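You operate a simulated robot arm through the tools that you are given. There is no shell and no other tool.

You are at the controls of a simulated robot arm. One attempt, no reset.

JOB
Put things in order on the top of the brown table. At the end: the gold brass spacer three stands on top of the brown press spacer forty; the green feeder sucker stands where the teal wiping block stood; the white air filter stands where the green feeder sucker stood; the teal wiping block stands on top of the cream block four thirty five; whatever was shut is shut again. Leave all else as you found it, and nothing knocked over.

It is judged by the outcome, as a careful person would: the job done as asked, and still so three seconds after it is handed in. It fails if anything else is knocked over, pushed out of place, dropped, spilled or broken.

ROBOT AND FRAMES
A 7-joint arm with a two-finger gripper, fixed in place. Base frame: the origin is at the foot of the arm, x ahead of it, y to its left, z up; the work surface is at about z = 0.92. Units: m, degrees, N and s.
With the tool pointing down near the work surface it reaches from about 0.34 to 0.72 m from the base axis. Its first joint turns from -66.0 to 66.0 degrees. Payload 2.45 kg.
The tool frame sits at the grasp point between the pads (the TCP): z along the fingers, y along the line on which they close. The tips reach 0.026 m beyond it. The gripper opens to 0.096 m. The gripper's body begins 0.069 m behind the TCP.
Orientation is that of the tool frame in the base frame, as [roll, pitch, yaw] about the fixed x, y, z axes, in that order (R = Rz(yaw) Ry(pitch) Rx(roll)). With the fingers straight down and closing along the base's y, the tool's x points along the base's -x, its y along +y and its z along -z.

CONTROLS
- The arm moves only by the tool servo_tool. Its argument "steps" is a list that holds one entry, the list of rows, each a list of 7 numbers: the finger opening in m, from 0 to 0.096, then the shift along the base's x, y, z in units of 200 mm (1.0 is 200 mm), then the turn, a rotation vector about the base's x, y, z in units of 45 degrees (1.0 is 45 degrees). In form: [[[fingers, dx, dy, dz, ax, ay, az], ...]]. A call has 1 to 20 rows; each row is the pose to reach, as a shift and turn from the pose commanded when the call began. A call with a number of a shift or a turn outside -1 to 1 is refused whole. Each row takes 0.2 s and may step no farther than 0.05 m and 8.6 degrees from the row before; otherwise, or with a gripper value out of range, the whole call is refused. Where a pose cannot be reached the arm comes as near as it can. A force on the tool above 40 N (or 10 N above the force at the start of the call, whichever is more), or a blocked arm, ends the call early, and 0.2 s more pass. Each finger halts on what it meets, pressing with about 39 N; the grip force reading is that of the motor and also rises with nothing between the fingers. The clock runs only during rows and for 0.2 s after the last one: add rows that repeat a pose to give the fingers time. It gives the time, the measured TCP pose, the force on the tool (base axes), the opening and the grip force at its end, in the units of the frame above (readings bear some noise), with the torque about the TCP (base axes, N m) and any sound that the robot's microphone picked up.
- Cameras (640 x 400 px; columns grow to the right, rows downward): "scene" is fixed at [0.1568, -0.3985, 1.4135]; the picture's right is [0.73, -0.69, 0.00], its down [-0.48, -0.50, -0.72] and it looks along [0.49, 0.52, -0.69] (base axes); focal length 336 px, centre (320, 200). "wrist" rides on the gripper at [0.082, 0.003, -0.098] in the tool frame; the picture's right is [-0.04, 1.00, 0.00], its down [-0.73, -0.03, -0.68] and it looks along [-0.68, -0.03, 0.73] (tool axes); focal length 256 px, centre (320, 200). There is no depth. A picture from a camera that has moved, and an enlarged one, comes with that camera's place and axes in the base frame and with its lens. The place of the scene camera against the robot may be out by one fixed shift of up to 0.012 m in any direction.
- get_image(camera): a new picture of that camera. The clock stands still meanwhile.
- zoom(camera, box): a new picture of the part [left, top, right, bottom] of that camera's present view, enlarged. The clock stands still meanwhile.
- finish_job(): hands the job in; it is judged then, once.

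Nothing tells you positions but the pictures and the camera data. Unless the task says otherwise, let go and move clear before handing in.

The tools are called after ">>>" as a command line: name --argument value ..., lists and objects as JSON in quotes. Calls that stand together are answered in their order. servo_tool: Moves the arm, as the interface text tells. Its arguments: {"type":"object","properties":{"steps":{"type":"array"}},"required":["steps"]} The other tools are called the same way: get_image (camera) takes a picture; zoom (camera, box) takes an enlarged picture of a part of a camera's view; finish_job () hands the job in.

At the start:

```text
clock: 0.0
ee_pos: [0.3819, -0.2398, 1.1784]
orientation: [-180.0, -0.1, -179.9]
contact_force: [-0.6, 0.1, 1.2]
wrist_torque: [0.02, 0.03, 0.02]
grip_width: 0.0961
grasp_force: 0.1
```

scene: 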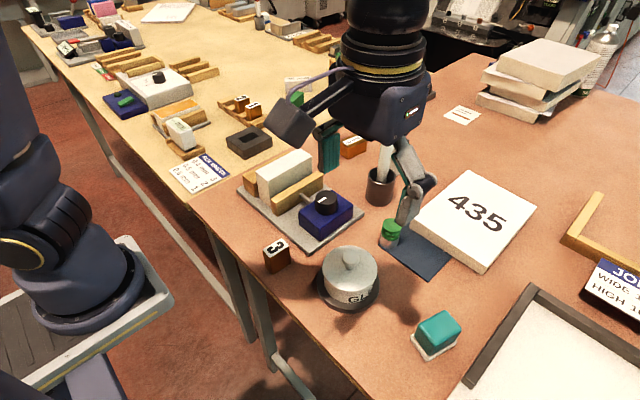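
wrist: 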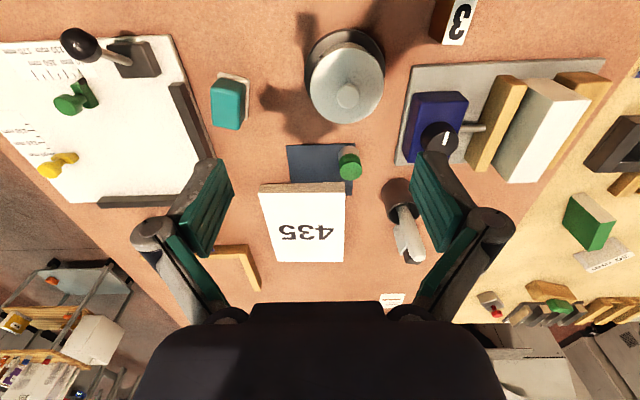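

I see a cluttered table: a teal block, a domed metal lid pot, a brown "3" block, a fixture with a blue block, a white "435" block, a green-capped item and a tray. I'll look closer to identify everything before moving.

>>> zoom --camera "scene" --box '[230, 120, 430, 245]'

>>> zoom --camera "scene" --box '[250, 220, 490, 370]'

>>> zoom --camera "scene" --box '[360, 140, 560, 265]'

>>> zoom --camera "scene" --box '[440, 180, 640, 400]'

>>> zoom --camera "wrist" --box '[180, 0, 480, 190]'

>>> zoom --camera "wrist" --box '[380, 40, 640, 200]'

>>> zoom --camera "wrist" --box '[0, 0, 260, 200]'

>>> zoom --camera "scene" --box '[90, 50, 310, 190]'

```text
3.20 times, centred on (330, 182) of scene
camera zoom: at [0.1568, -0.3985, 1.4135], right [0.73, -0.69, 0.0], down [-0.48, -0.5, -0.72], along [0.49, 0.52, -0.69], focal length 1077 px, centre (288, 256)
```

zoom: 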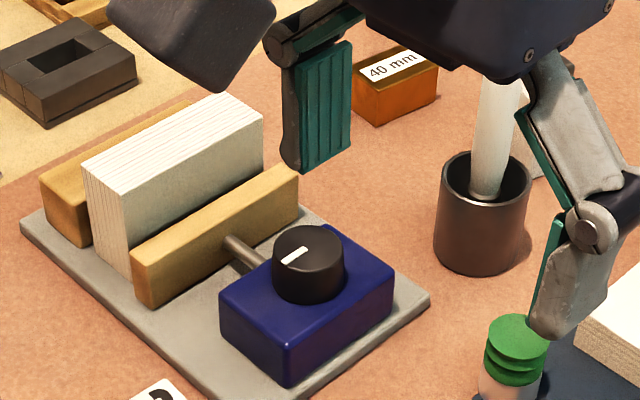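

```text
2.67 times, centred on (370, 295) of scene
camera zoom: at [0.1568, -0.3985, 1.4135], right [0.73, -0.69, 0.0], down [-0.48, -0.5, -0.72], along [0.49, 0.52, -0.69], focal length 897 px, centre (187, -53)
```

zoom: 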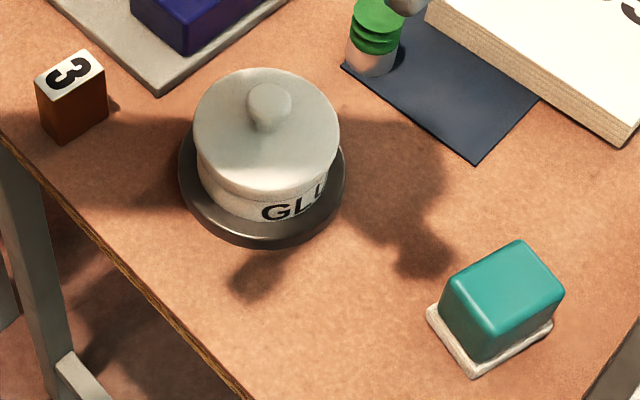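

```text
3.20 times, centred on (460, 202) of scene
camera zoom: at [0.1568, -0.3985, 1.4135], right [0.73, -0.69, 0.0], down [-0.48, -0.5, -0.72], along [0.49, 0.52, -0.69], focal length 1077 px, centre (-128, 192)
```

zoom: 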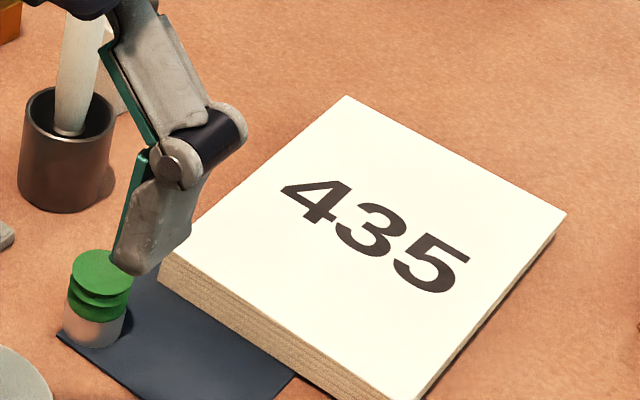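

```text
1.82 times, centred on (540, 290) of scene
camera zoom: at [0.1568, -0.3985, 1.4135], right [0.73, -0.69, 0.0], down [-0.48, -0.5, -0.72], along [0.49, 0.52, -0.69], focal length 612 px, centre (-80, 36)
```

zoom: 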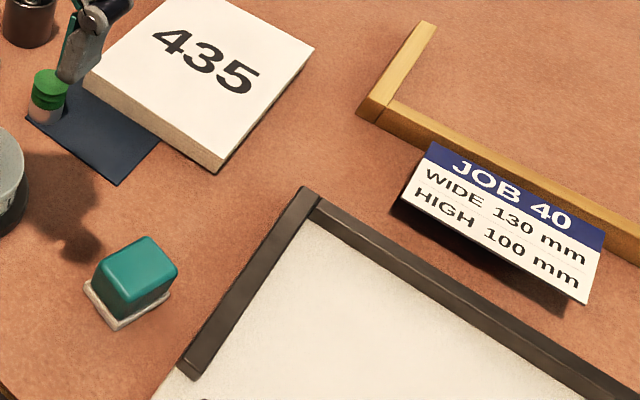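

```text
2.11 times, centred on (330, 95) of wrist
camera zoom: at [0.3016, -0.2361, 1.2768], right [0.04, 1.0, 0.0], down [0.73, -0.03, 0.68], along [0.68, -0.03, -0.73], focal length 539 px, centre (299, 421)
```

zoom: 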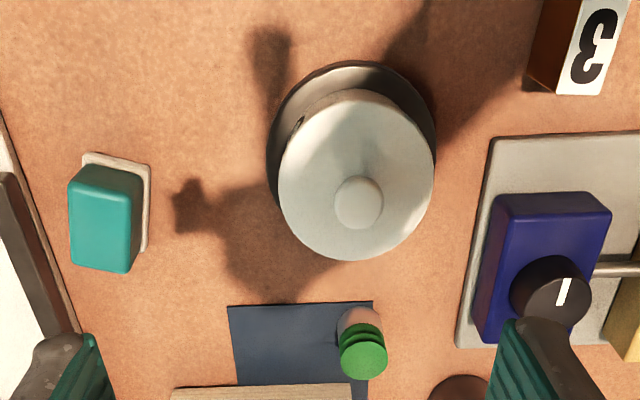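

```text
2.46 times, centred on (510, 120) of wrist
camera zoom: at [0.3016, -0.2361, 1.2768], right [0.04, 1.0, 0.0], down [0.73, -0.03, 0.68], along [0.68, -0.03, -0.73], focal length 630 px, centre (-148, 397)
```

zoom: 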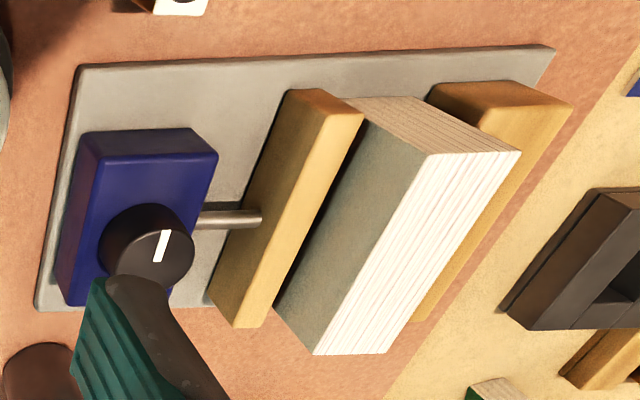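

```text
2.00 times, centred on (130, 100) of wrist
camera zoom: at [0.3016, -0.2361, 1.2768], right [0.04, 1.0, 0.0], down [0.73, -0.03, 0.68], along [0.68, -0.03, -0.73], focal length 512 px, centre (700, 400)
```

zoom: 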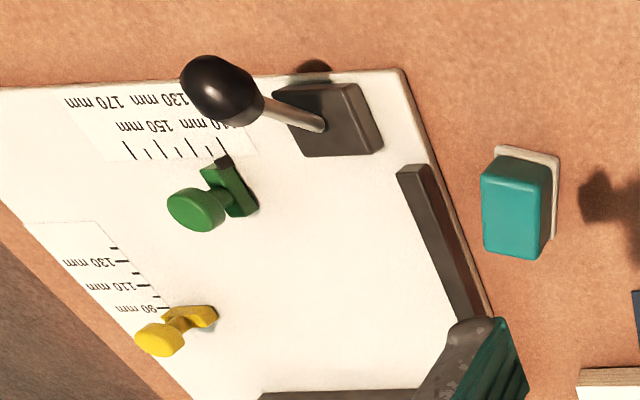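

```text
2.86 times, centred on (200, 120) of scene
camera zoom: at [0.1568, -0.3985, 1.4135], right [0.73, -0.69, 0.0], down [-0.48, -0.5, -0.72], along [0.49, 0.52, -0.69], focal length 961 px, centre (663, 429)
```

zoom: 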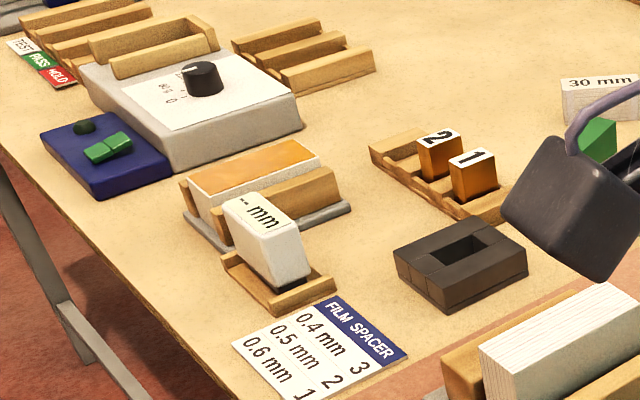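

The brass "3" block is near (0.34,-0.09), the "40 mm" spacer near (0.69,0.05), the sucker near (0.52,-0.20), the teal block near (0.43,-0.36), and the 435 block near (0.67,-0.28). I haven't found the air filter yet, so I'll lift the arm aside and look around.

>>> servo_tool --steps '[[[0.096, 0, 0.2, 0.1, 0, 0, 0], [0.096, 0, 0.4, 0.2, 0, 0, 0], [0.096, 0, 0.6, 0.2, 0, 0, 0], [0.096, 0, 0.8, 0.2, 0, 0, 0], [0.096, 0, 1.0, 0.2, 0, 0, 0], [0.096, 0, 1.0, 0.2, 0, 0, 0]]]'

>>> get_image --camera "scene"

>>> get_image --camera "wrist"

```text
clock: 1.4
ee_pos: [0.3809, -0.0406, 1.2183]
orientation: [180.0, 0.0, 180.0]
contact_force: [-0.4, 0.8, 0.4]
wrist_torque: [0.02, -0.04, 0.01]
grip_width: 0.0961
grasp_force: 0.0
```

```text
taken
```

scene: 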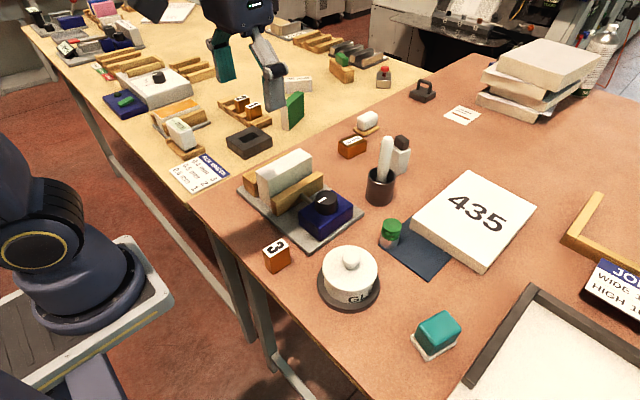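

```text
taken
camera wrist: at [0.3006, -0.0361, 1.3164], right [0.04, 1.0, 0.0], down [0.73, -0.03, 0.68], along [0.68, -0.03, -0.73], focal length 256 px, centre (320, 200)
```

wrist: 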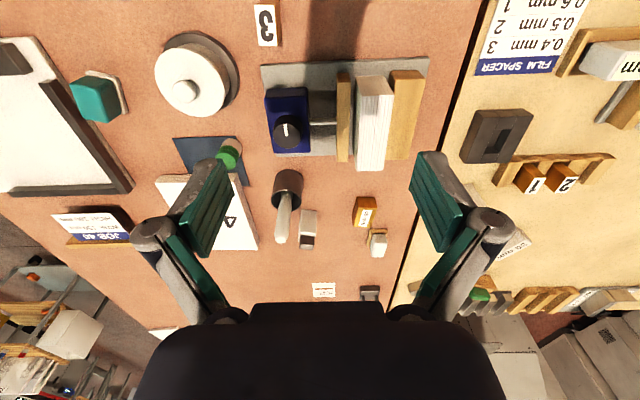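

>>> zoom --camera "scene" --box '[320, 80, 480, 210]'

>>> zoom --camera "scene" --box '[230, 130, 430, 310]'

>>> zoom --camera "wrist" --box '[250, 130, 430, 310]'

>>> zoom --camera "scene" --box '[90, 30, 400, 200]'

>>> zoom --camera "wrist" --box '[140, 20, 260, 130]'

```text
3.08 times, centred on (400, 145) of scene
camera zoom: at [0.1568, -0.3985, 1.4135], right [0.73, -0.69, 0.0], down [-0.48, -0.5, -0.72], along [0.49, 0.52, -0.69], focal length 1035 px, centre (74, 369)
```

zoom: 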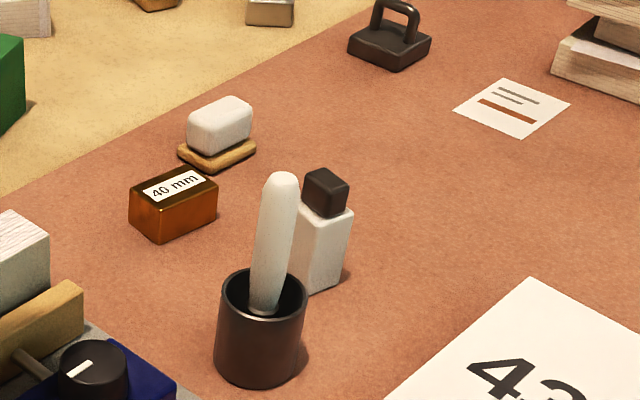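

```text
2.22 times, centred on (330, 220) of scene
camera zoom: at [0.1568, -0.3985, 1.4135], right [0.73, -0.69, 0.0], down [-0.48, -0.5, -0.72], along [0.49, 0.52, -0.69], focal length 748 px, centre (298, 156)
```

zoom: 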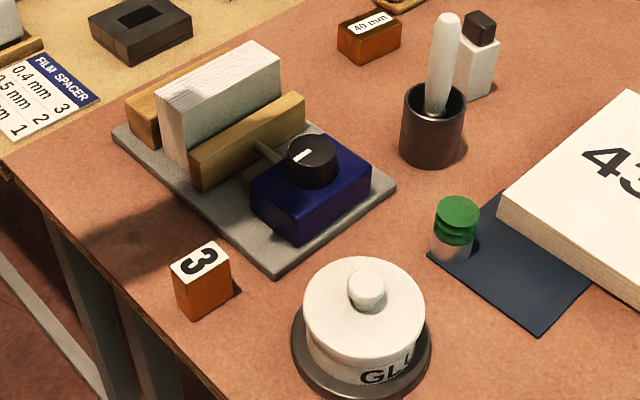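

```text
2.22 times, centred on (340, 220) of wrist
camera zoom: at [0.3006, -0.0361, 1.3164], right [0.04, 1.0, 0.0], down [0.73, -0.03, 0.68], along [0.68, -0.03, -0.73], focal length 569 px, centre (276, 156)
```

zoom: 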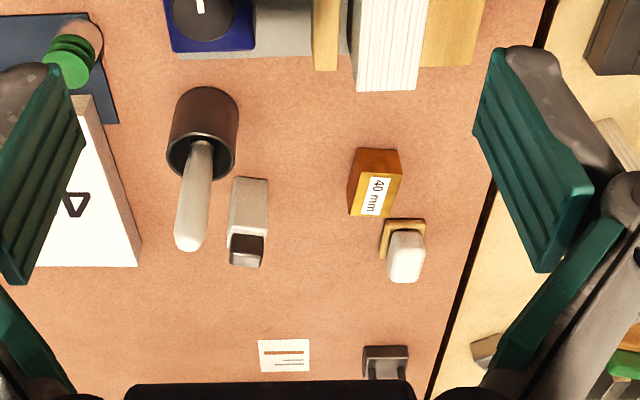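

```text
2.06 times, centred on (245, 115) of scene
camera zoom: at [0.1568, -0.3985, 1.4135], right [0.73, -0.69, 0.0], down [-0.48, -0.5, -0.72], along [0.49, 0.52, -0.69], focal length 695 px, centre (475, 376)
```

zoom: 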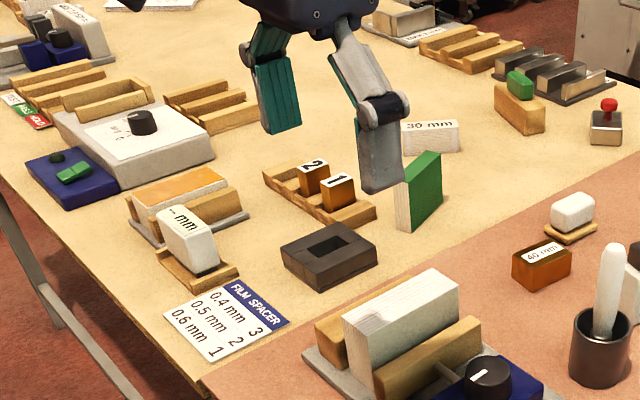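

```text
3.64 times, centred on (200, 75) of wrist
camera zoom: at [0.3006, -0.0361, 1.3164], right [0.04, 1.0, 0.0], down [0.73, -0.03, 0.68], along [0.68, -0.03, -0.73], focal length 931 px, centre (756, 654)
```

zoom: 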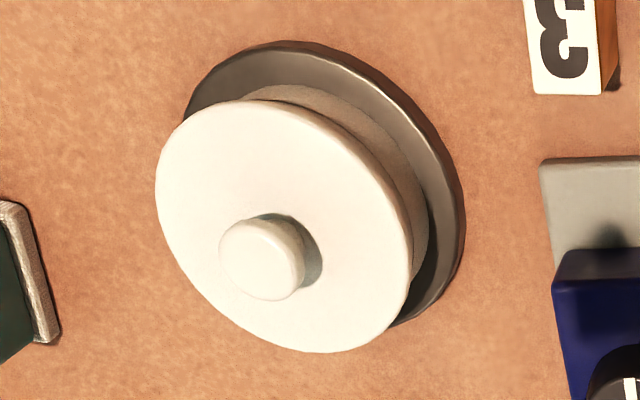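

I see a glue pot with a lid, a white bottle with a black cap, a white pad on a wooden base and a pleated white block in a vice. I'll move in for closer views to tell which one is the air filter.

>>> servo_tool --steps '[[[0.096, 0.2, 0.1, -0.1, 0, 0, 0], [0.096, 0.4, 0.15, -0.25, 0, 0, 0], [0.096, 0.5, 0.2, -0.4, 0, 0, 0], [0.096, 0.5, 0.2, -0.4, 0, 0, 0]]]'

>>> get_image --camera "wrist"

>>> zoom --camera "wrist" --box '[200, 60, 460, 240]'

```text
refused: row 2 steps farther than a row can; nothing moved
```

```text
taken
camera wrist: at [0.3006, -0.0361, 1.3164], right [0.04, 1.0, 0.0], down [0.73, -0.03, 0.68], along [0.68, -0.03, -0.73], focal length 256 px, centre (320, 200)
```

wrist: 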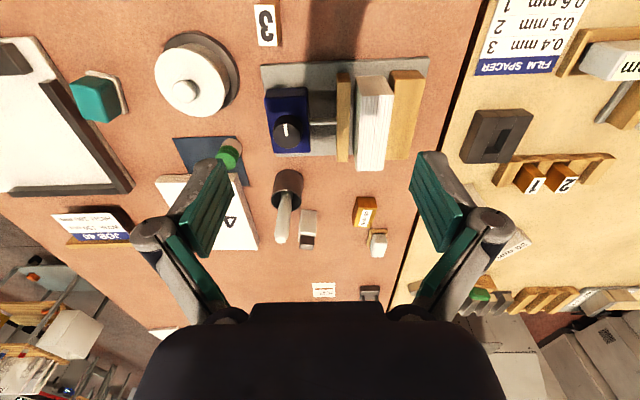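

```text
2.22 times, centred on (330, 150) of wrist
camera zoom: at [0.3006, -0.0361, 1.3164], right [0.04, 1.0, 0.0], down [0.73, -0.03, 0.68], along [0.68, -0.03, -0.73], focal length 569 px, centre (298, 311)
```

zoom: 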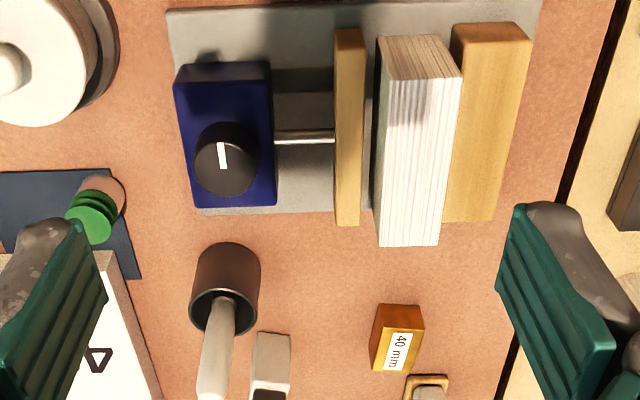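

The vice holds a bound stack of pages rather than a filter. My last move was refused because a step was too long, so I'll use smaller steps to get close to the far objects.

>>> servo_tool --steps '[[[0.096, 0.15, 0.05, -0.1, 0, 0, 0], [0.096, 0.3, 0.1, -0.2, 0, 0, 0], [0.096, 0.45, 0.15, -0.3, 0, 0, 0], [0.096, 0.6, 0.2, -0.4, 0, 0, 0], [0.096, 0.6, 0.2, -0.4, 0, 0, 0]]]'

>>> get_image --camera "wrist"

>>> zoom --camera "wrist" --box '[220, 60, 440, 240]'

```text
clock: 2.6
ee_pos: [0.5037, -0.0006, 1.1379]
orientation: [180.0, 0.0, 180.0]
contact_force: [-0.1, 0.2, -0.5]
wrist_torque: [-0.03, -0.01, 0.04]
grip_width: 0.0959
grasp_force: 0.1
```

```text
taken
camera wrist: at [0.4225, 0.0036, 1.236], right [0.04, 1.0, 0.0], down [0.73, -0.03, 0.68], along [0.68, -0.03, -0.73], focal length 256 px, centre (320, 200)
```

wrist: 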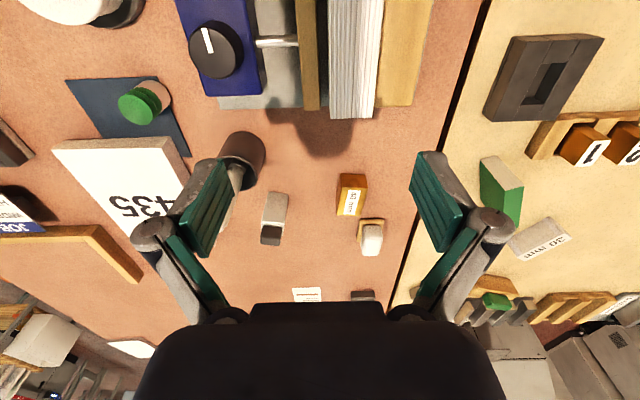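

```text
2.22 times, centred on (330, 150) of wrist
camera zoom: at [0.4225, 0.0036, 1.236], right [0.04, 1.0, 0.0], down [0.73, -0.03, 0.68], along [0.68, -0.03, -0.73], focal length 569 px, centre (298, 311)
```

zoom: 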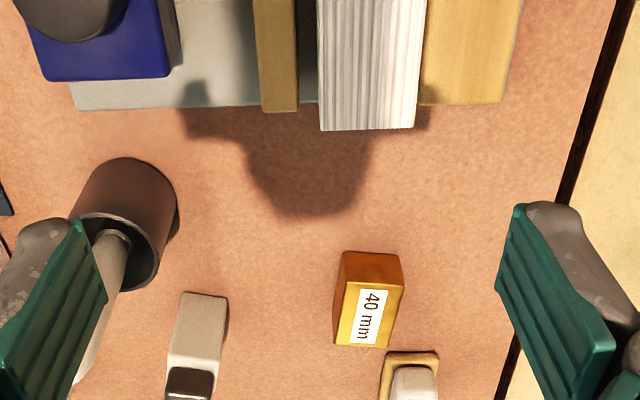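

>>> zoom --camera "wrist" --box '[225, 165, 305, 255]'

>>> zoom --camera "wrist" --box '[320, 165, 400, 265]'

>>> zoom --camera "scene" --box '[330, 100, 430, 215]'

>>> get_image --camera "scene"

```text
4.44 times, centred on (265, 210) of wrist
camera zoom: at [0.4225, 0.0036, 1.236], right [0.04, 1.0, 0.0], down [0.73, -0.03, 0.68], along [0.68, -0.03, -0.73], focal length 1138 px, centre (564, 156)
```

zoom: 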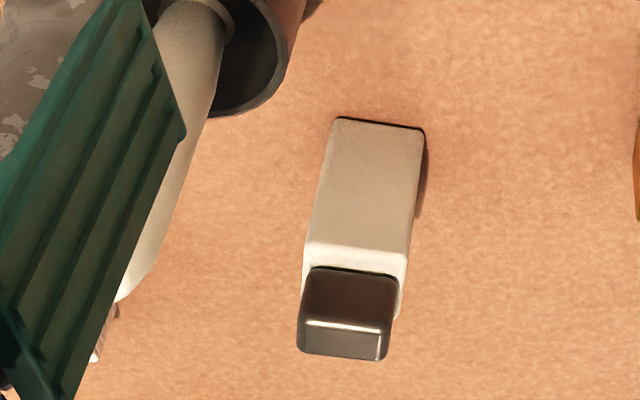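

```text
4.00 times, centred on (360, 215) of wrist
camera zoom: at [0.4225, 0.0036, 1.236], right [0.04, 1.0, 0.0], down [0.73, -0.03, 0.68], along [0.68, -0.03, -0.73], focal length 1024 px, centre (160, 140)
```

zoom: 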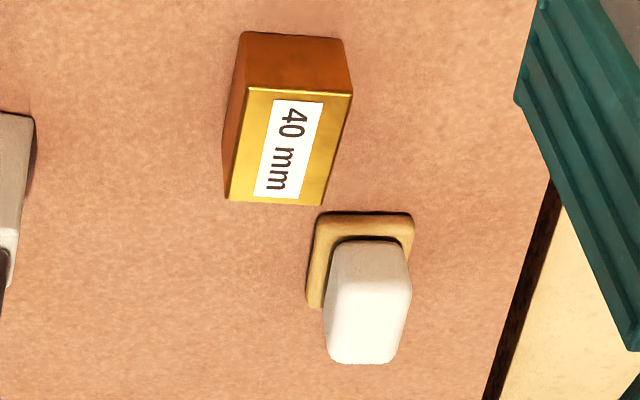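

```text
3.48 times, centred on (380, 158) of scene
camera zoom: at [0.1569, -0.3985, 1.4135], right [0.73, -0.69, 0.0], down [-0.48, -0.5, -0.72], along [0.49, 0.52, -0.69], focal length 1170 px, centre (111, 348)
```

zoom: 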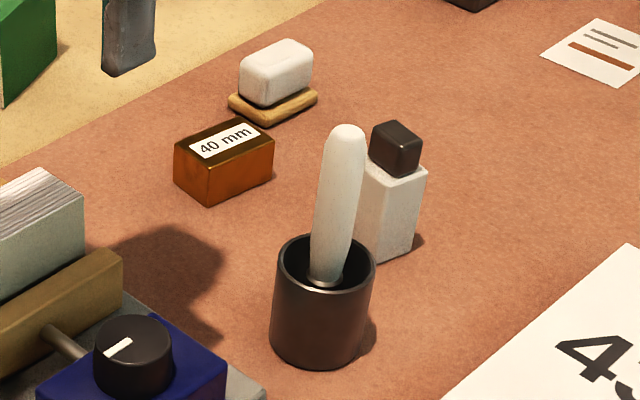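

```text
taken
```

scene: 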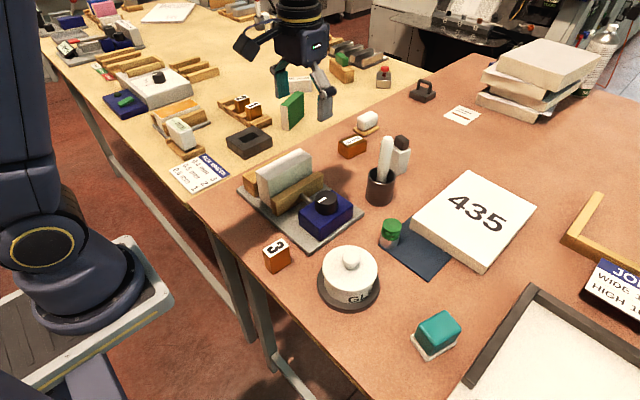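

The small white parts are a capped bottle and a wiping-type pad, so the filter may be under the glue pot's lid. I'll move above the pot and the teal block for closer, well-calibrated wrist views.

>>> servo_tool --steps '[[[0.096, -0.12, -0.17, 0, 0, 0, 0], [0.096, -0.24, -0.34, 0, 0, 0, 0], [0.096, -0.36, -0.51, 0, 0, 0, 0], [0.096, -0.48, -0.68, 0, 0, 0, 0], [0.096, -0.6, -0.85, 0, 0, 0, 0], [0.096, -0.7, -1.0, 0, 0, 0, 0], [0.096, -0.7, -1.0, 0, 0, 0, 0]]]'

>>> get_image --camera "wrist"

>>> zoom --camera "wrist" --box '[220, 50, 420, 200]'

>>> get_image --camera "scene"

```text
clock: 4.2
ee_pos: [0.3622, -0.2012, 1.139]
orientation: [-179.9, 0.0, -179.9]
contact_force: [-0.5, 0.0, 0.1]
wrist_torque: [-0.02, 0.0, 0.0]
grip_width: 0.0958
grasp_force: 0.0
```

```text
taken
camera wrist: at [0.2808, -0.1973, 1.2367], right [0.04, 1.0, 0.0], down [0.73, -0.03, 0.68], along [0.68, -0.03, -0.73], focal length 256 px, centre (320, 200)
```

wrist: 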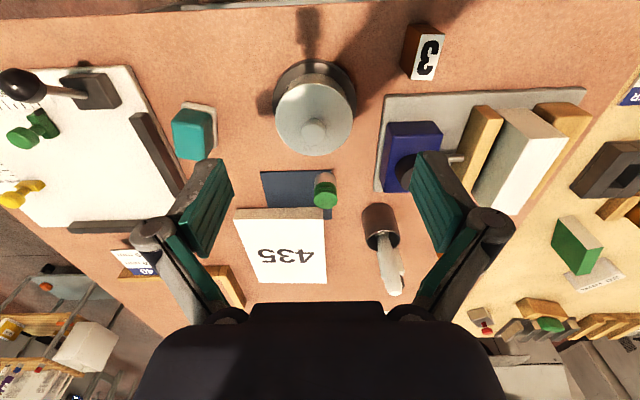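

```text
2.67 times, centred on (320, 125) of wrist
camera zoom: at [0.2808, -0.1973, 1.2367], right [0.04, 1.0, 0.0], down [0.73, -0.03, 0.68], along [0.68, -0.03, -0.73], focal length 683 px, centre (320, 400)
```

zoom: 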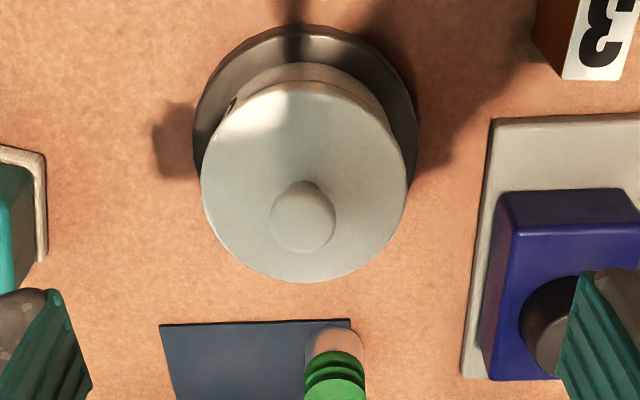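

```text
taken
```

scene: 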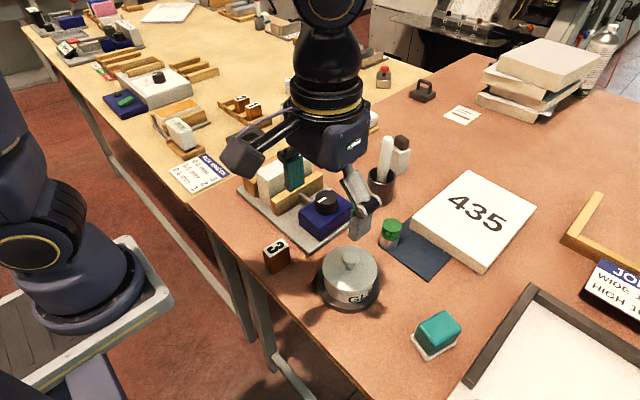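

The knob top is at about (0.411,-0.210,0.99) and the teal block at about (0.43,-0.36). I'll shift sideways to view the teal block and its surroundings square-on.

>>> servo_tool --steps '[[[0.096, 0, -0.2, 0, 0, 0, 0], [0.096, 0, -0.4, 0, 0, 0, 0], [0.096, 0, -0.6, -0.05, 0, 0, 0], [0.096, 0, -0.8, -0.1, 0, 0, 0], [0.096, 0, -0.8, -0.1, 0, 0, 0]]]'

>>> get_image --camera "wrist"

>>> zoom --camera "wrist" --box '[240, 60, 400, 180]'

>>> zoom --camera "scene" --box '[390, 290, 490, 370]'

```text
clock: 5.4
ee_pos: [0.362, -0.3616, 1.1191]
orientation: [180.0, 0.0, -179.9]
contact_force: [-0.7, 0.2, 0.8]
wrist_torque: [-0.04, 0.0, 0.01]
grip_width: 0.0961
grasp_force: 0.0
```

```text
taken
camera wrist: at [0.281, -0.3571, 1.2167], right [0.04, 1.0, 0.0], down [0.73, -0.03, 0.68], along [0.68, -0.03, -0.73], focal length 256 px, centre (320, 200)
```

wrist: 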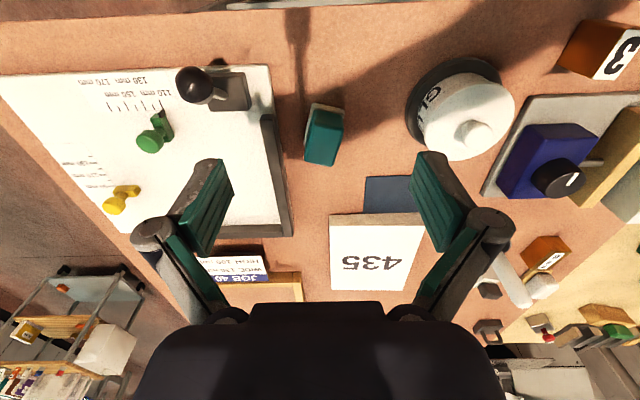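

```text
3.33 times, centred on (320, 120) of wrist
camera zoom: at [0.281, -0.3571, 1.2167], right [0.04, 1.0, 0.0], down [0.73, -0.03, 0.68], along [0.68, -0.03, -0.73], focal length 853 px, centre (320, 467)
```

zoom: 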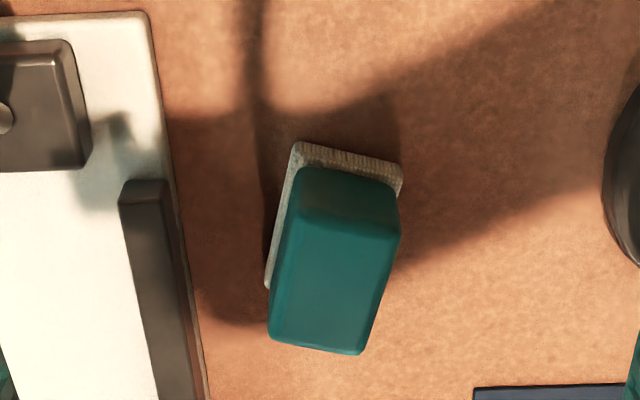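

```text
5.00 times, centred on (440, 330) of scene
camera zoom: at [0.1568, -0.3985, 1.4135], right [0.73, -0.69, 0.0], down [-0.48, -0.5, -0.72], along [0.49, 0.52, -0.69], focal length 1682 px, centre (-280, -450)
```

zoom: 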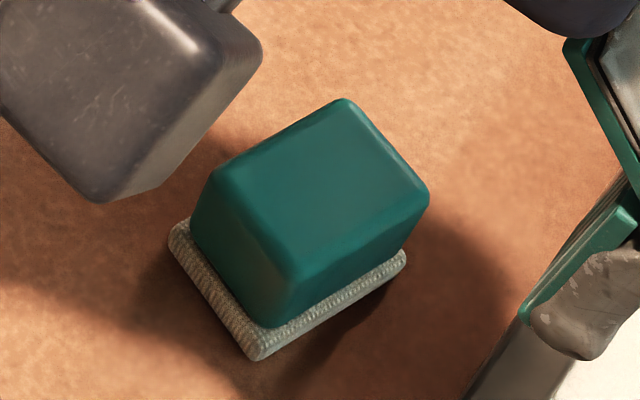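

The teal block sits at about (0.431,-0.360), turned roughly -14.5°, with a felt base. I'll check the 435 block's top height, the mat and the sucker before grasping anything.

>>> zoom --camera "wrist" --box '[310, 160, 430, 300]'

>>> zoom --camera "scene" --box '[370, 160, 540, 280]'

```text
2.86 times, centred on (370, 230) of wrist
camera zoom: at [0.281, -0.3571, 1.2167], right [0.04, 1.0, 0.0], down [0.73, -0.03, 0.68], along [0.68, -0.03, -0.73], focal length 731 px, centre (177, 114)
```

zoom: 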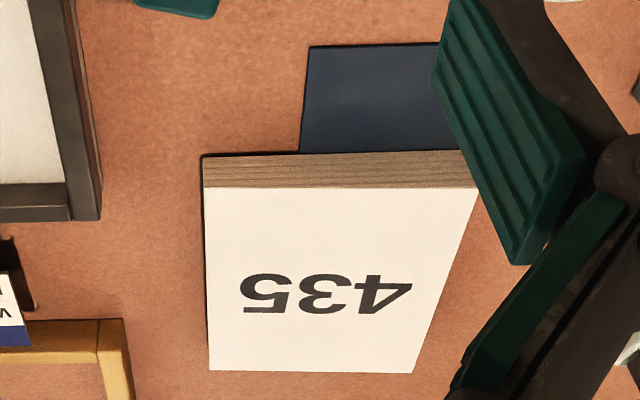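

```text
3.33 times, centred on (455, 220) of scene
camera zoom: at [0.1568, -0.3985, 1.4135], right [0.73, -0.69, 0.0], down [-0.48, -0.5, -0.72], along [0.49, 0.52, -0.69], focal length 1122 px, centre (-130, 133)
```

zoom: 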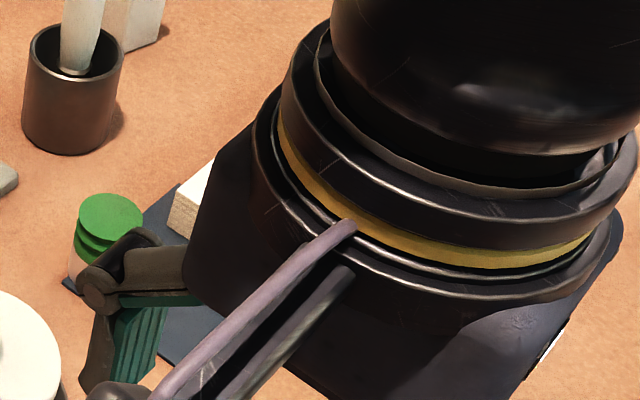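

The 435 block spans x≈0.59–0.80 and y≈-0.355 to -0.20, with its top at z≈0.946. I'll align over the teal block with the fingers partly closed, since the jig is close, and check before descending.

>>> servo_tool --steps '[[[0.085, 0.1, 0, 0, 0, 0, -0.1], [0.075, 0.2, 0.004, -0.1, 0, 0, -0.2], [0.065, 0.3, 0.008, -0.25, 0, 0, -0.3], [0.06, 0.345, 0.008, -0.4, 0, 0, -0.322], [0.06, 0.345, 0.008, -0.45, 0, 0, -0.322], [0.06, 0.345, 0.008, -0.45, 0, 0, -0.322]]]'

>>> get_image --camera "wrist"

>>> zoom --camera "scene" --box '[360, 250, 520, 370]'

```text
clock: 6.8
ee_pos: [0.4314, -0.3597, 1.0281]
orientation: [179.9, 0.0, 165.5]
contact_force: [-0.4, 0.0, 0.3]
wrist_torque: [-0.01, 0.04, 0.03]
grip_width: 0.0602
grasp_force: 0.1
```

```text
taken
camera wrist: at [0.3539, -0.3347, 1.1263], right [0.29, 0.96, 0.0], down [0.7, -0.21, 0.68], along [0.65, -0.2, -0.73], focal length 256 px, centre (320, 200)
```

wrist: 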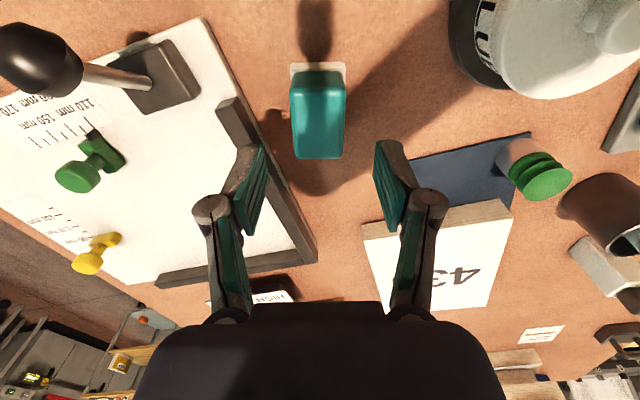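

```text
3.33 times, centred on (440, 310) of scene
camera zoom: at [0.1568, -0.3985, 1.4135], right [0.73, -0.69, 0.0], down [-0.48, -0.5, -0.72], along [0.49, 0.52, -0.69], focal length 1122 px, centre (-80, -167)
```

zoom: 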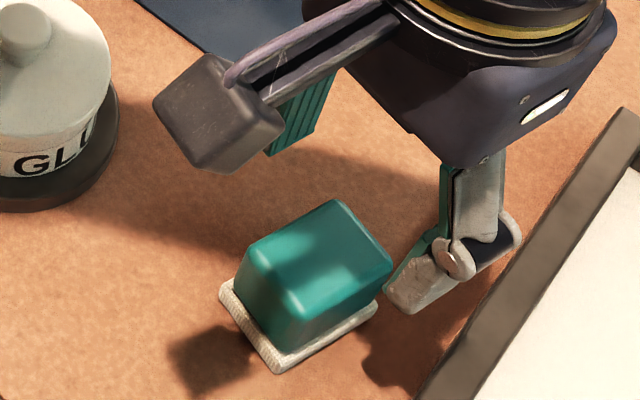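

The teal block's edges line up with the gripper and it is centred between the fingers. I'll descend to grip its body just above the felt base.

>>> servo_tool --steps '[[[0.06, -0.01, 0.005, -0.15, 0, 0, 0], [0.06, -0.01, 0.005, -0.28, 0, 0, 0], [0.06, -0.01, 0.005, -0.345, 0, 0, 0], [0.06, -0.01, 0.005, -0.345, 0, 0, 0]]]'

>>> get_image --camera "wrist"

>>> zoom --camera "scene" --box '[360, 250, 520, 370]'

```text
clock: 7.8
ee_pos: [0.4302, -0.3582, 0.9598]
orientation: [-180.0, 0.0, 165.4]
contact_force: [0.7, -0.9, -0.6]
wrist_torque: [-0.02, 0.0, 0.02]
grip_width: 0.06
grasp_force: 0.3
```

```text
taken
camera wrist: at [0.3521, -0.3337, 1.0573], right [0.29, 0.96, 0.0], down [0.7, -0.21, 0.68], along [0.65, -0.2, -0.73], focal length 256 px, centre (320, 200)
```

wrist: 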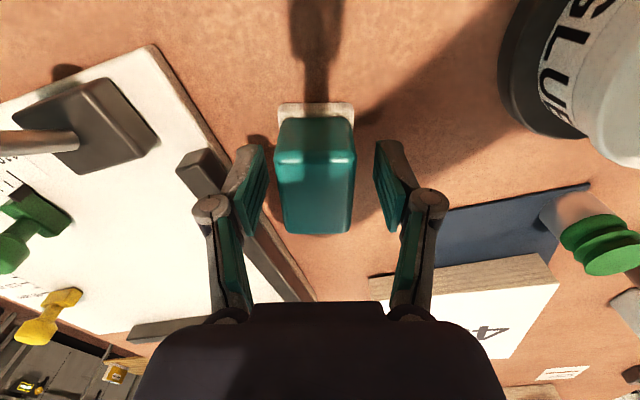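

```text
3.33 times, centred on (440, 310) of scene
camera zoom: at [0.1568, -0.3985, 1.4135], right [0.73, -0.69, 0.0], down [-0.48, -0.5, -0.72], along [0.49, 0.52, -0.69], focal length 1122 px, centre (-80, -167)
```

zoom: 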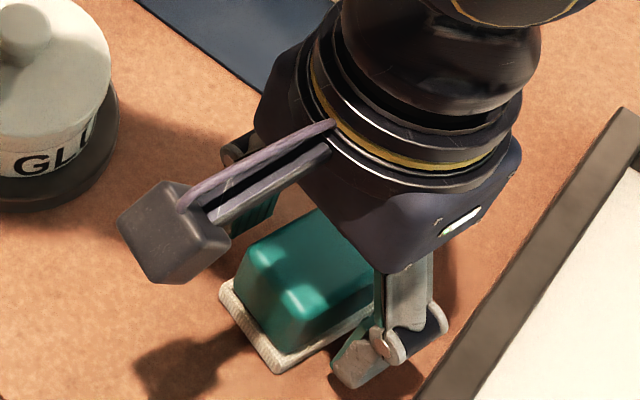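

Both fingers straddle the block with the tips just above the felt. I'll close now and check the grip.

>>> servo_tool --steps '[[[0.02, 0, 0, 0, 0, 0, 0], [0.0, 0, 0, 0, 0, 0, 0], [0.0, 0, 0, 0, 0, 0, 0], [0.0, 0, 0, 0, 0, 0, 0], [0.0, 0, 0, 0, 0, 0, 0]]]'

>>> get_image --camera "wrist"

```text
clock: 9.0
ee_pos: [0.4297, -0.3585, 0.959]
orientation: [180.0, 0.0, 165.5]
contact_force: [0.7, 0.3, -0.4]
wrist_torque: [0.01, 0.02, -0.02]
grip_width: 0.0351
grasp_force: 38.9
```

```text
taken
camera wrist: at [0.3522, -0.3337, 1.0576], right [0.29, 0.96, 0.0], down [0.7, -0.21, 0.68], along [0.65, -0.2, -0.73], focal length 256 px, centre (320, 200)
```

wrist: 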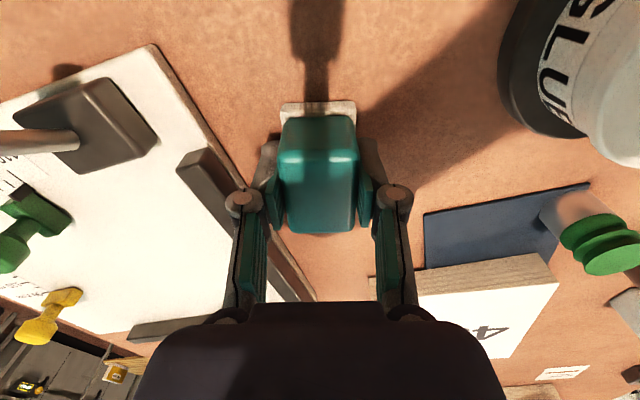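

The grip is solid at 35 mm width. I'll lift straight up and confirm the felt base comes with it.

>>> servo_tool --steps '[[[0.0, 0, 0, 0.1, 0, 0, 0], [0.0, 0, 0, 0.25, 0, 0, 0], [0.0, 0, 0, 0.45, 0, 0, 0], [0.0, 0, 0, 0.6, 0, 0, 0], [0.0, 0, 0, 0.6, 0, 0, 0]]]'

>>> get_image --camera "wrist"

>>> get_image --camera "scene"

```text
clock: 10.2
ee_pos: [0.4281, -0.3578, 1.0814]
orientation: [-179.9, -0.1, 165.5]
contact_force: [-0.2, 0.2, -0.5]
wrist_torque: [0.03, 0.02, 0.0]
grip_width: 0.0348
grasp_force: 39.2
```

```text
taken
camera wrist: at [0.3511, -0.3332, 1.1789], right [0.29, 0.96, 0.0], down [0.7, -0.21, 0.68], along [0.65, -0.2, -0.73], focal length 256 px, centre (320, 200)
```

wrist: 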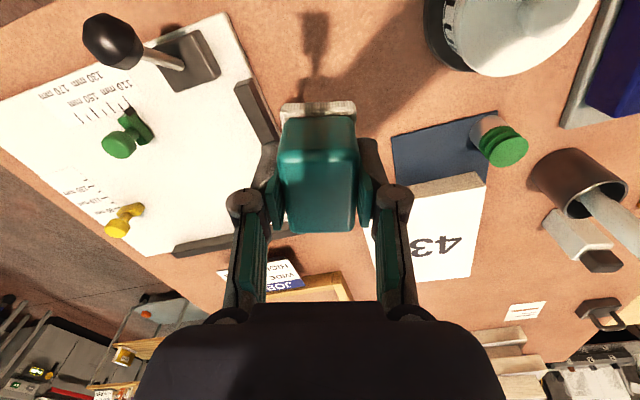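

```text
taken
```

scene: 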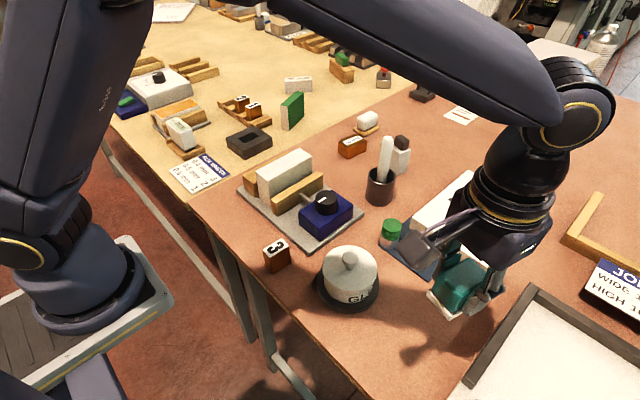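

The whole block, felt included, is in hand. I'll carry it to the near half of the 435 block, straightening its angle on the way.

>>> servo_tool --steps '[[[0.0, 0.15, 0.07, 0, 0, 0, 0.1], [0.0, 0.33, 0.15, 0, 0, 0, 0.2], [0.0, 0.53, 0.24, 0, 0, 0, 0.3], [0.0, 0.73, 0.33, 0, 0, 0, 0.322], [0.0, 0.9, 0.4, 0, 0, 0, 0.322], [0.0, 1.0, 0.464, 0, 0, 0, 0.322], [0.0, 1.0, 0.464, 0, 0, 0, 0.322]]]'

>>> get_image --camera "wrist"

>>> get_image --camera "scene"

```text
clock: 11.8
ee_pos: [0.6286, -0.264, 1.0799]
orientation: [180.0, 0.0, 179.9]
contact_force: [0.4, 0.7, -0.6]
wrist_torque: [-0.01, -0.02, 0.02]
grip_width: 0.0351
grasp_force: 39.1
```

```text
taken
camera wrist: at [0.5484, -0.26, 1.1773], right [0.04, 1.0, 0.0], down [0.73, -0.03, 0.68], along [0.68, -0.03, -0.73], focal length 256 px, centre (320, 200)
```

wrist: 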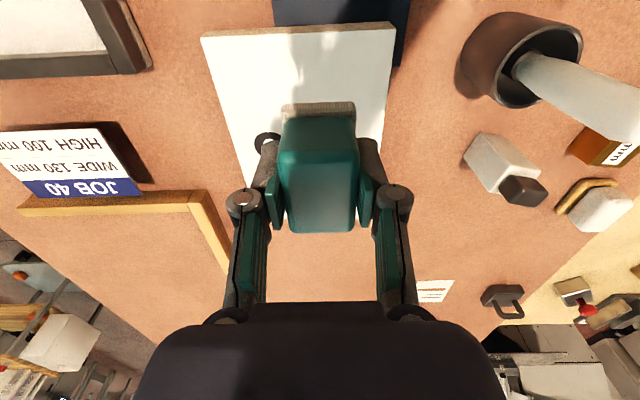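

```text
taken
```

scene: 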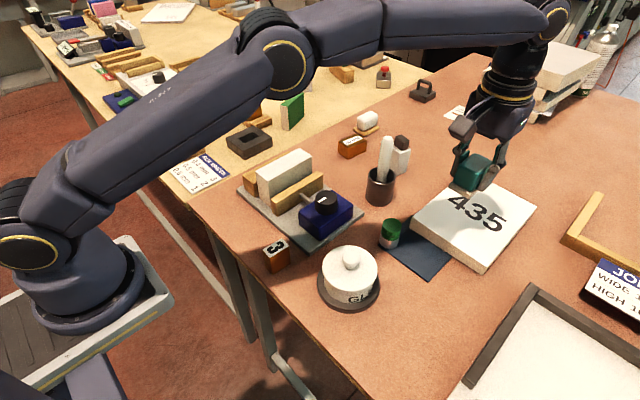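

Over the 435 block now, whose near edge is at x≈0.588 and right edge at y≈-0.206. I'll lower to just above its surface before the final gentle touch.

>>> servo_tool --steps '[[[0.0, 0.0375, -0.03, -0.15, 0, 0, 0], [0.0, 0.0375, -0.03, -0.3, 0, 0, 0], [0.0, 0.0375, -0.03, -0.4, 0, 0, 0], [0.0, 0.0375, -0.03, -0.44, 0, 0, 0], [0.0, 0.0375, -0.03, -0.44, 0, 0, 0]]]'

>>> zoom --camera "wrist" --box '[200, 0, 440, 240]'

>>> zoom --camera "scene" --box '[400, 130, 540, 260]'

```text
clock: 13.0
ee_pos: [0.6376, -0.2704, 0.9906]
orientation: [179.9, -0.1, -180.0]
contact_force: [-0.7, 0.4, -0.6]
wrist_torque: [0.01, 0.0, 0.02]
grip_width: 0.0349
grasp_force: 38.9
```

```text
1.67 times, centred on (320, 120) of wrist
camera zoom: at [0.556, -0.2668, 1.0893], right [0.04, 1.0, 0.0], down [0.73, -0.03, 0.68], along [0.68, -0.03, -0.73], focal length 427 px, centre (320, 333)
```

zoom: 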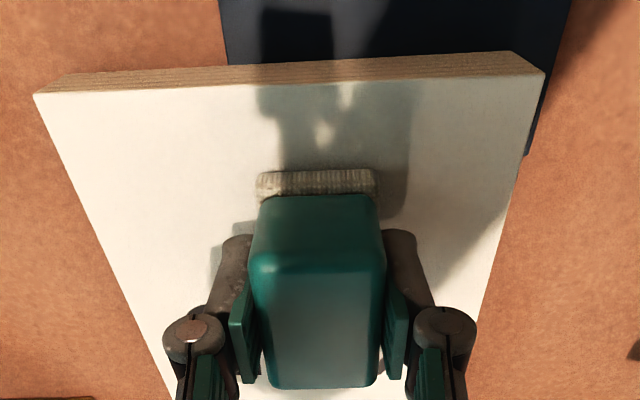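

```text
3.08 times, centred on (470, 195) of scene
camera zoom: at [0.1568, -0.3985, 1.4135], right [0.73, -0.69, 0.0], down [-0.48, -0.5, -0.72], along [0.49, 0.52, -0.69], focal length 1035 px, centre (-142, 215)
```

zoom: 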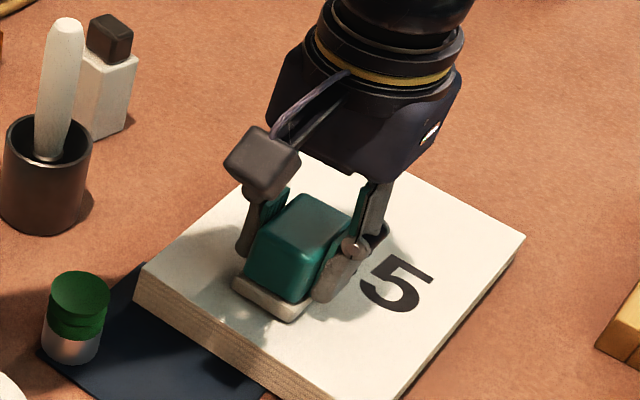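

The block is just above the surface. I'll go down a few millimetres at a time and watch the contact force.

>>> servo_tool --steps '[[[0.0, 0, 0, -0.0075, 0, 0, 0], [0.0, 0, 0, -0.015, 0, 0, 0], [0.0, 0, 0, -0.02, 0, 0, 0], [0.0, 0, 0, -0.02, 0, 0, 0]]]'

```text
clock: 14.0
ee_pos: [0.6373, -0.2723, 0.9892]
orientation: [-179.9, 0.2, 180.0]
contact_force: [-1.1, -0.4, 24.1]
wrist_torque: [0.45, 0.75, 0.04]
grip_width: 0.035
grasp_force: 38.6
```

Contact is at 24 N, so the block is touching the 435 surface. I'll ease up slightly to relieve the force, check, and then open.

>>> servo_tool --steps '[[[0.0, 0, 0, 0.005, 0, 0, 0], [0.0, 0, 0, 0.0125, 0, 0, 0], [0.0, 0, 0, 0.0125, 0, 0, 0]]]'

>>> zoom --camera "wrist" --box '[200, 0, 440, 240]'

>>> zoom --camera "scene" --box '[400, 130, 540, 260]'

```text
clock: 14.8
ee_pos: [0.6374, -0.2713, 0.9883]
orientation: [179.9, 0.0, -180.0]
contact_force: [3.1, -2.8, 10.2]
wrist_torque: [0.11, 0.15, -0.01]
grip_width: 0.0348
grasp_force: 38.9
```

```text
1.67 times, centred on (320, 120) of wrist
camera zoom: at [0.556, -0.267, 1.0877], right [0.04, 1.0, 0.0], down [0.73, -0.03, 0.68], along [0.68, -0.03, -0.73], focal length 427 px, centre (320, 333)
```

zoom: 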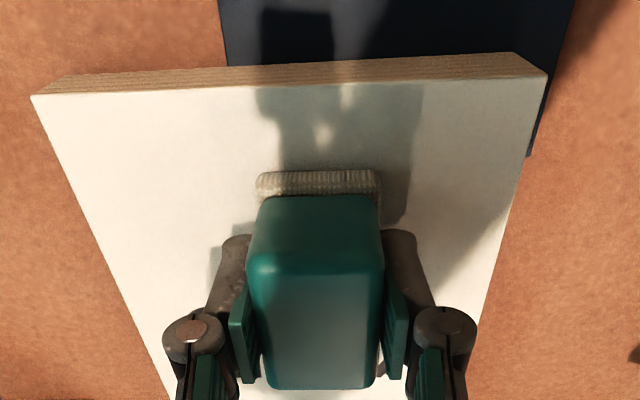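

```text
3.08 times, centred on (470, 195) of scene
camera zoom: at [0.1567, -0.3985, 1.4135], right [0.73, -0.69, 0.0], down [-0.48, -0.5, -0.72], along [0.49, 0.52, -0.69], focal length 1035 px, centre (-142, 215)
```

zoom: 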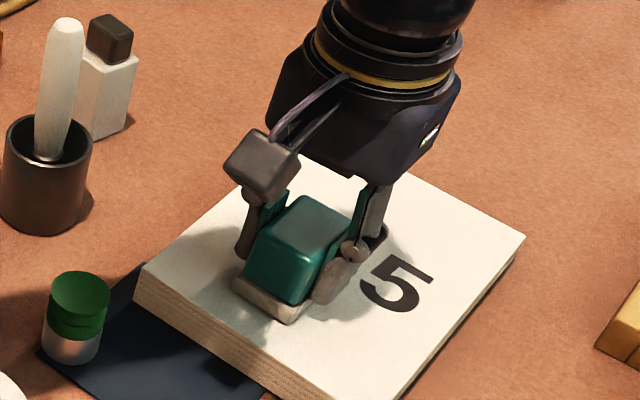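

The block rests on the 435 surface with a light residual force. I'll open the fingers and lift clear.

>>> servo_tool --steps '[[[0.045, 0, 0, 0.0025, 0, 0, 0], [0.06, 0, 0, 0.0025, 0, 0, 0], [0.07, 0, 0, 0.0025, 0, 0, 0], [0.07, 0, 0, 0.1, 0, 0, 0], [0.07, 0, 0, 0.3, 0, 0, 0], [0.07, 0, 0, 0.5, 0, 0, 0], [0.07, 0, 0, 0.5, 0, 0, 0]]]'

>>> zoom --camera "wrist" --box '[180, 0, 460, 260]'

>>> get_image --camera "scene"

```text
clock: 16.4
ee_pos: [0.6365, -0.2694, 1.0907]
orientation: [180.0, 0.0, 179.9]
contact_force: [0.4, -0.5, -1.1]
wrist_torque: [0.0, 0.03, -0.05]
grip_width: 0.0699
grasp_force: 0.0
```

```text
1.54 times, centred on (320, 130) of wrist
camera zoom: at [0.5561, -0.266, 1.1884], right [0.04, 1.0, 0.0], down [0.73, -0.03, 0.68], along [0.68, -0.03, -0.73], focal length 394 px, centre (320, 308)
```

zoom: 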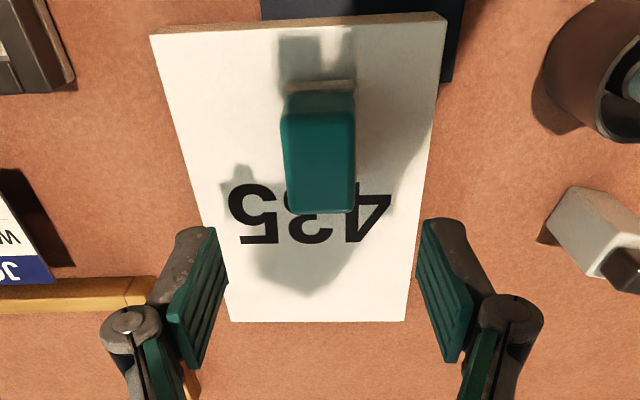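

```text
taken
```

scene: 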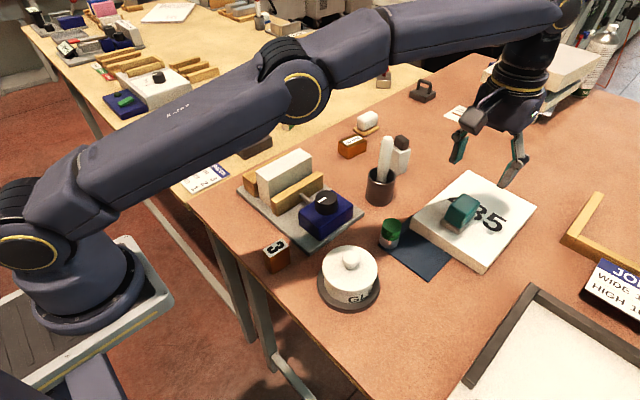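

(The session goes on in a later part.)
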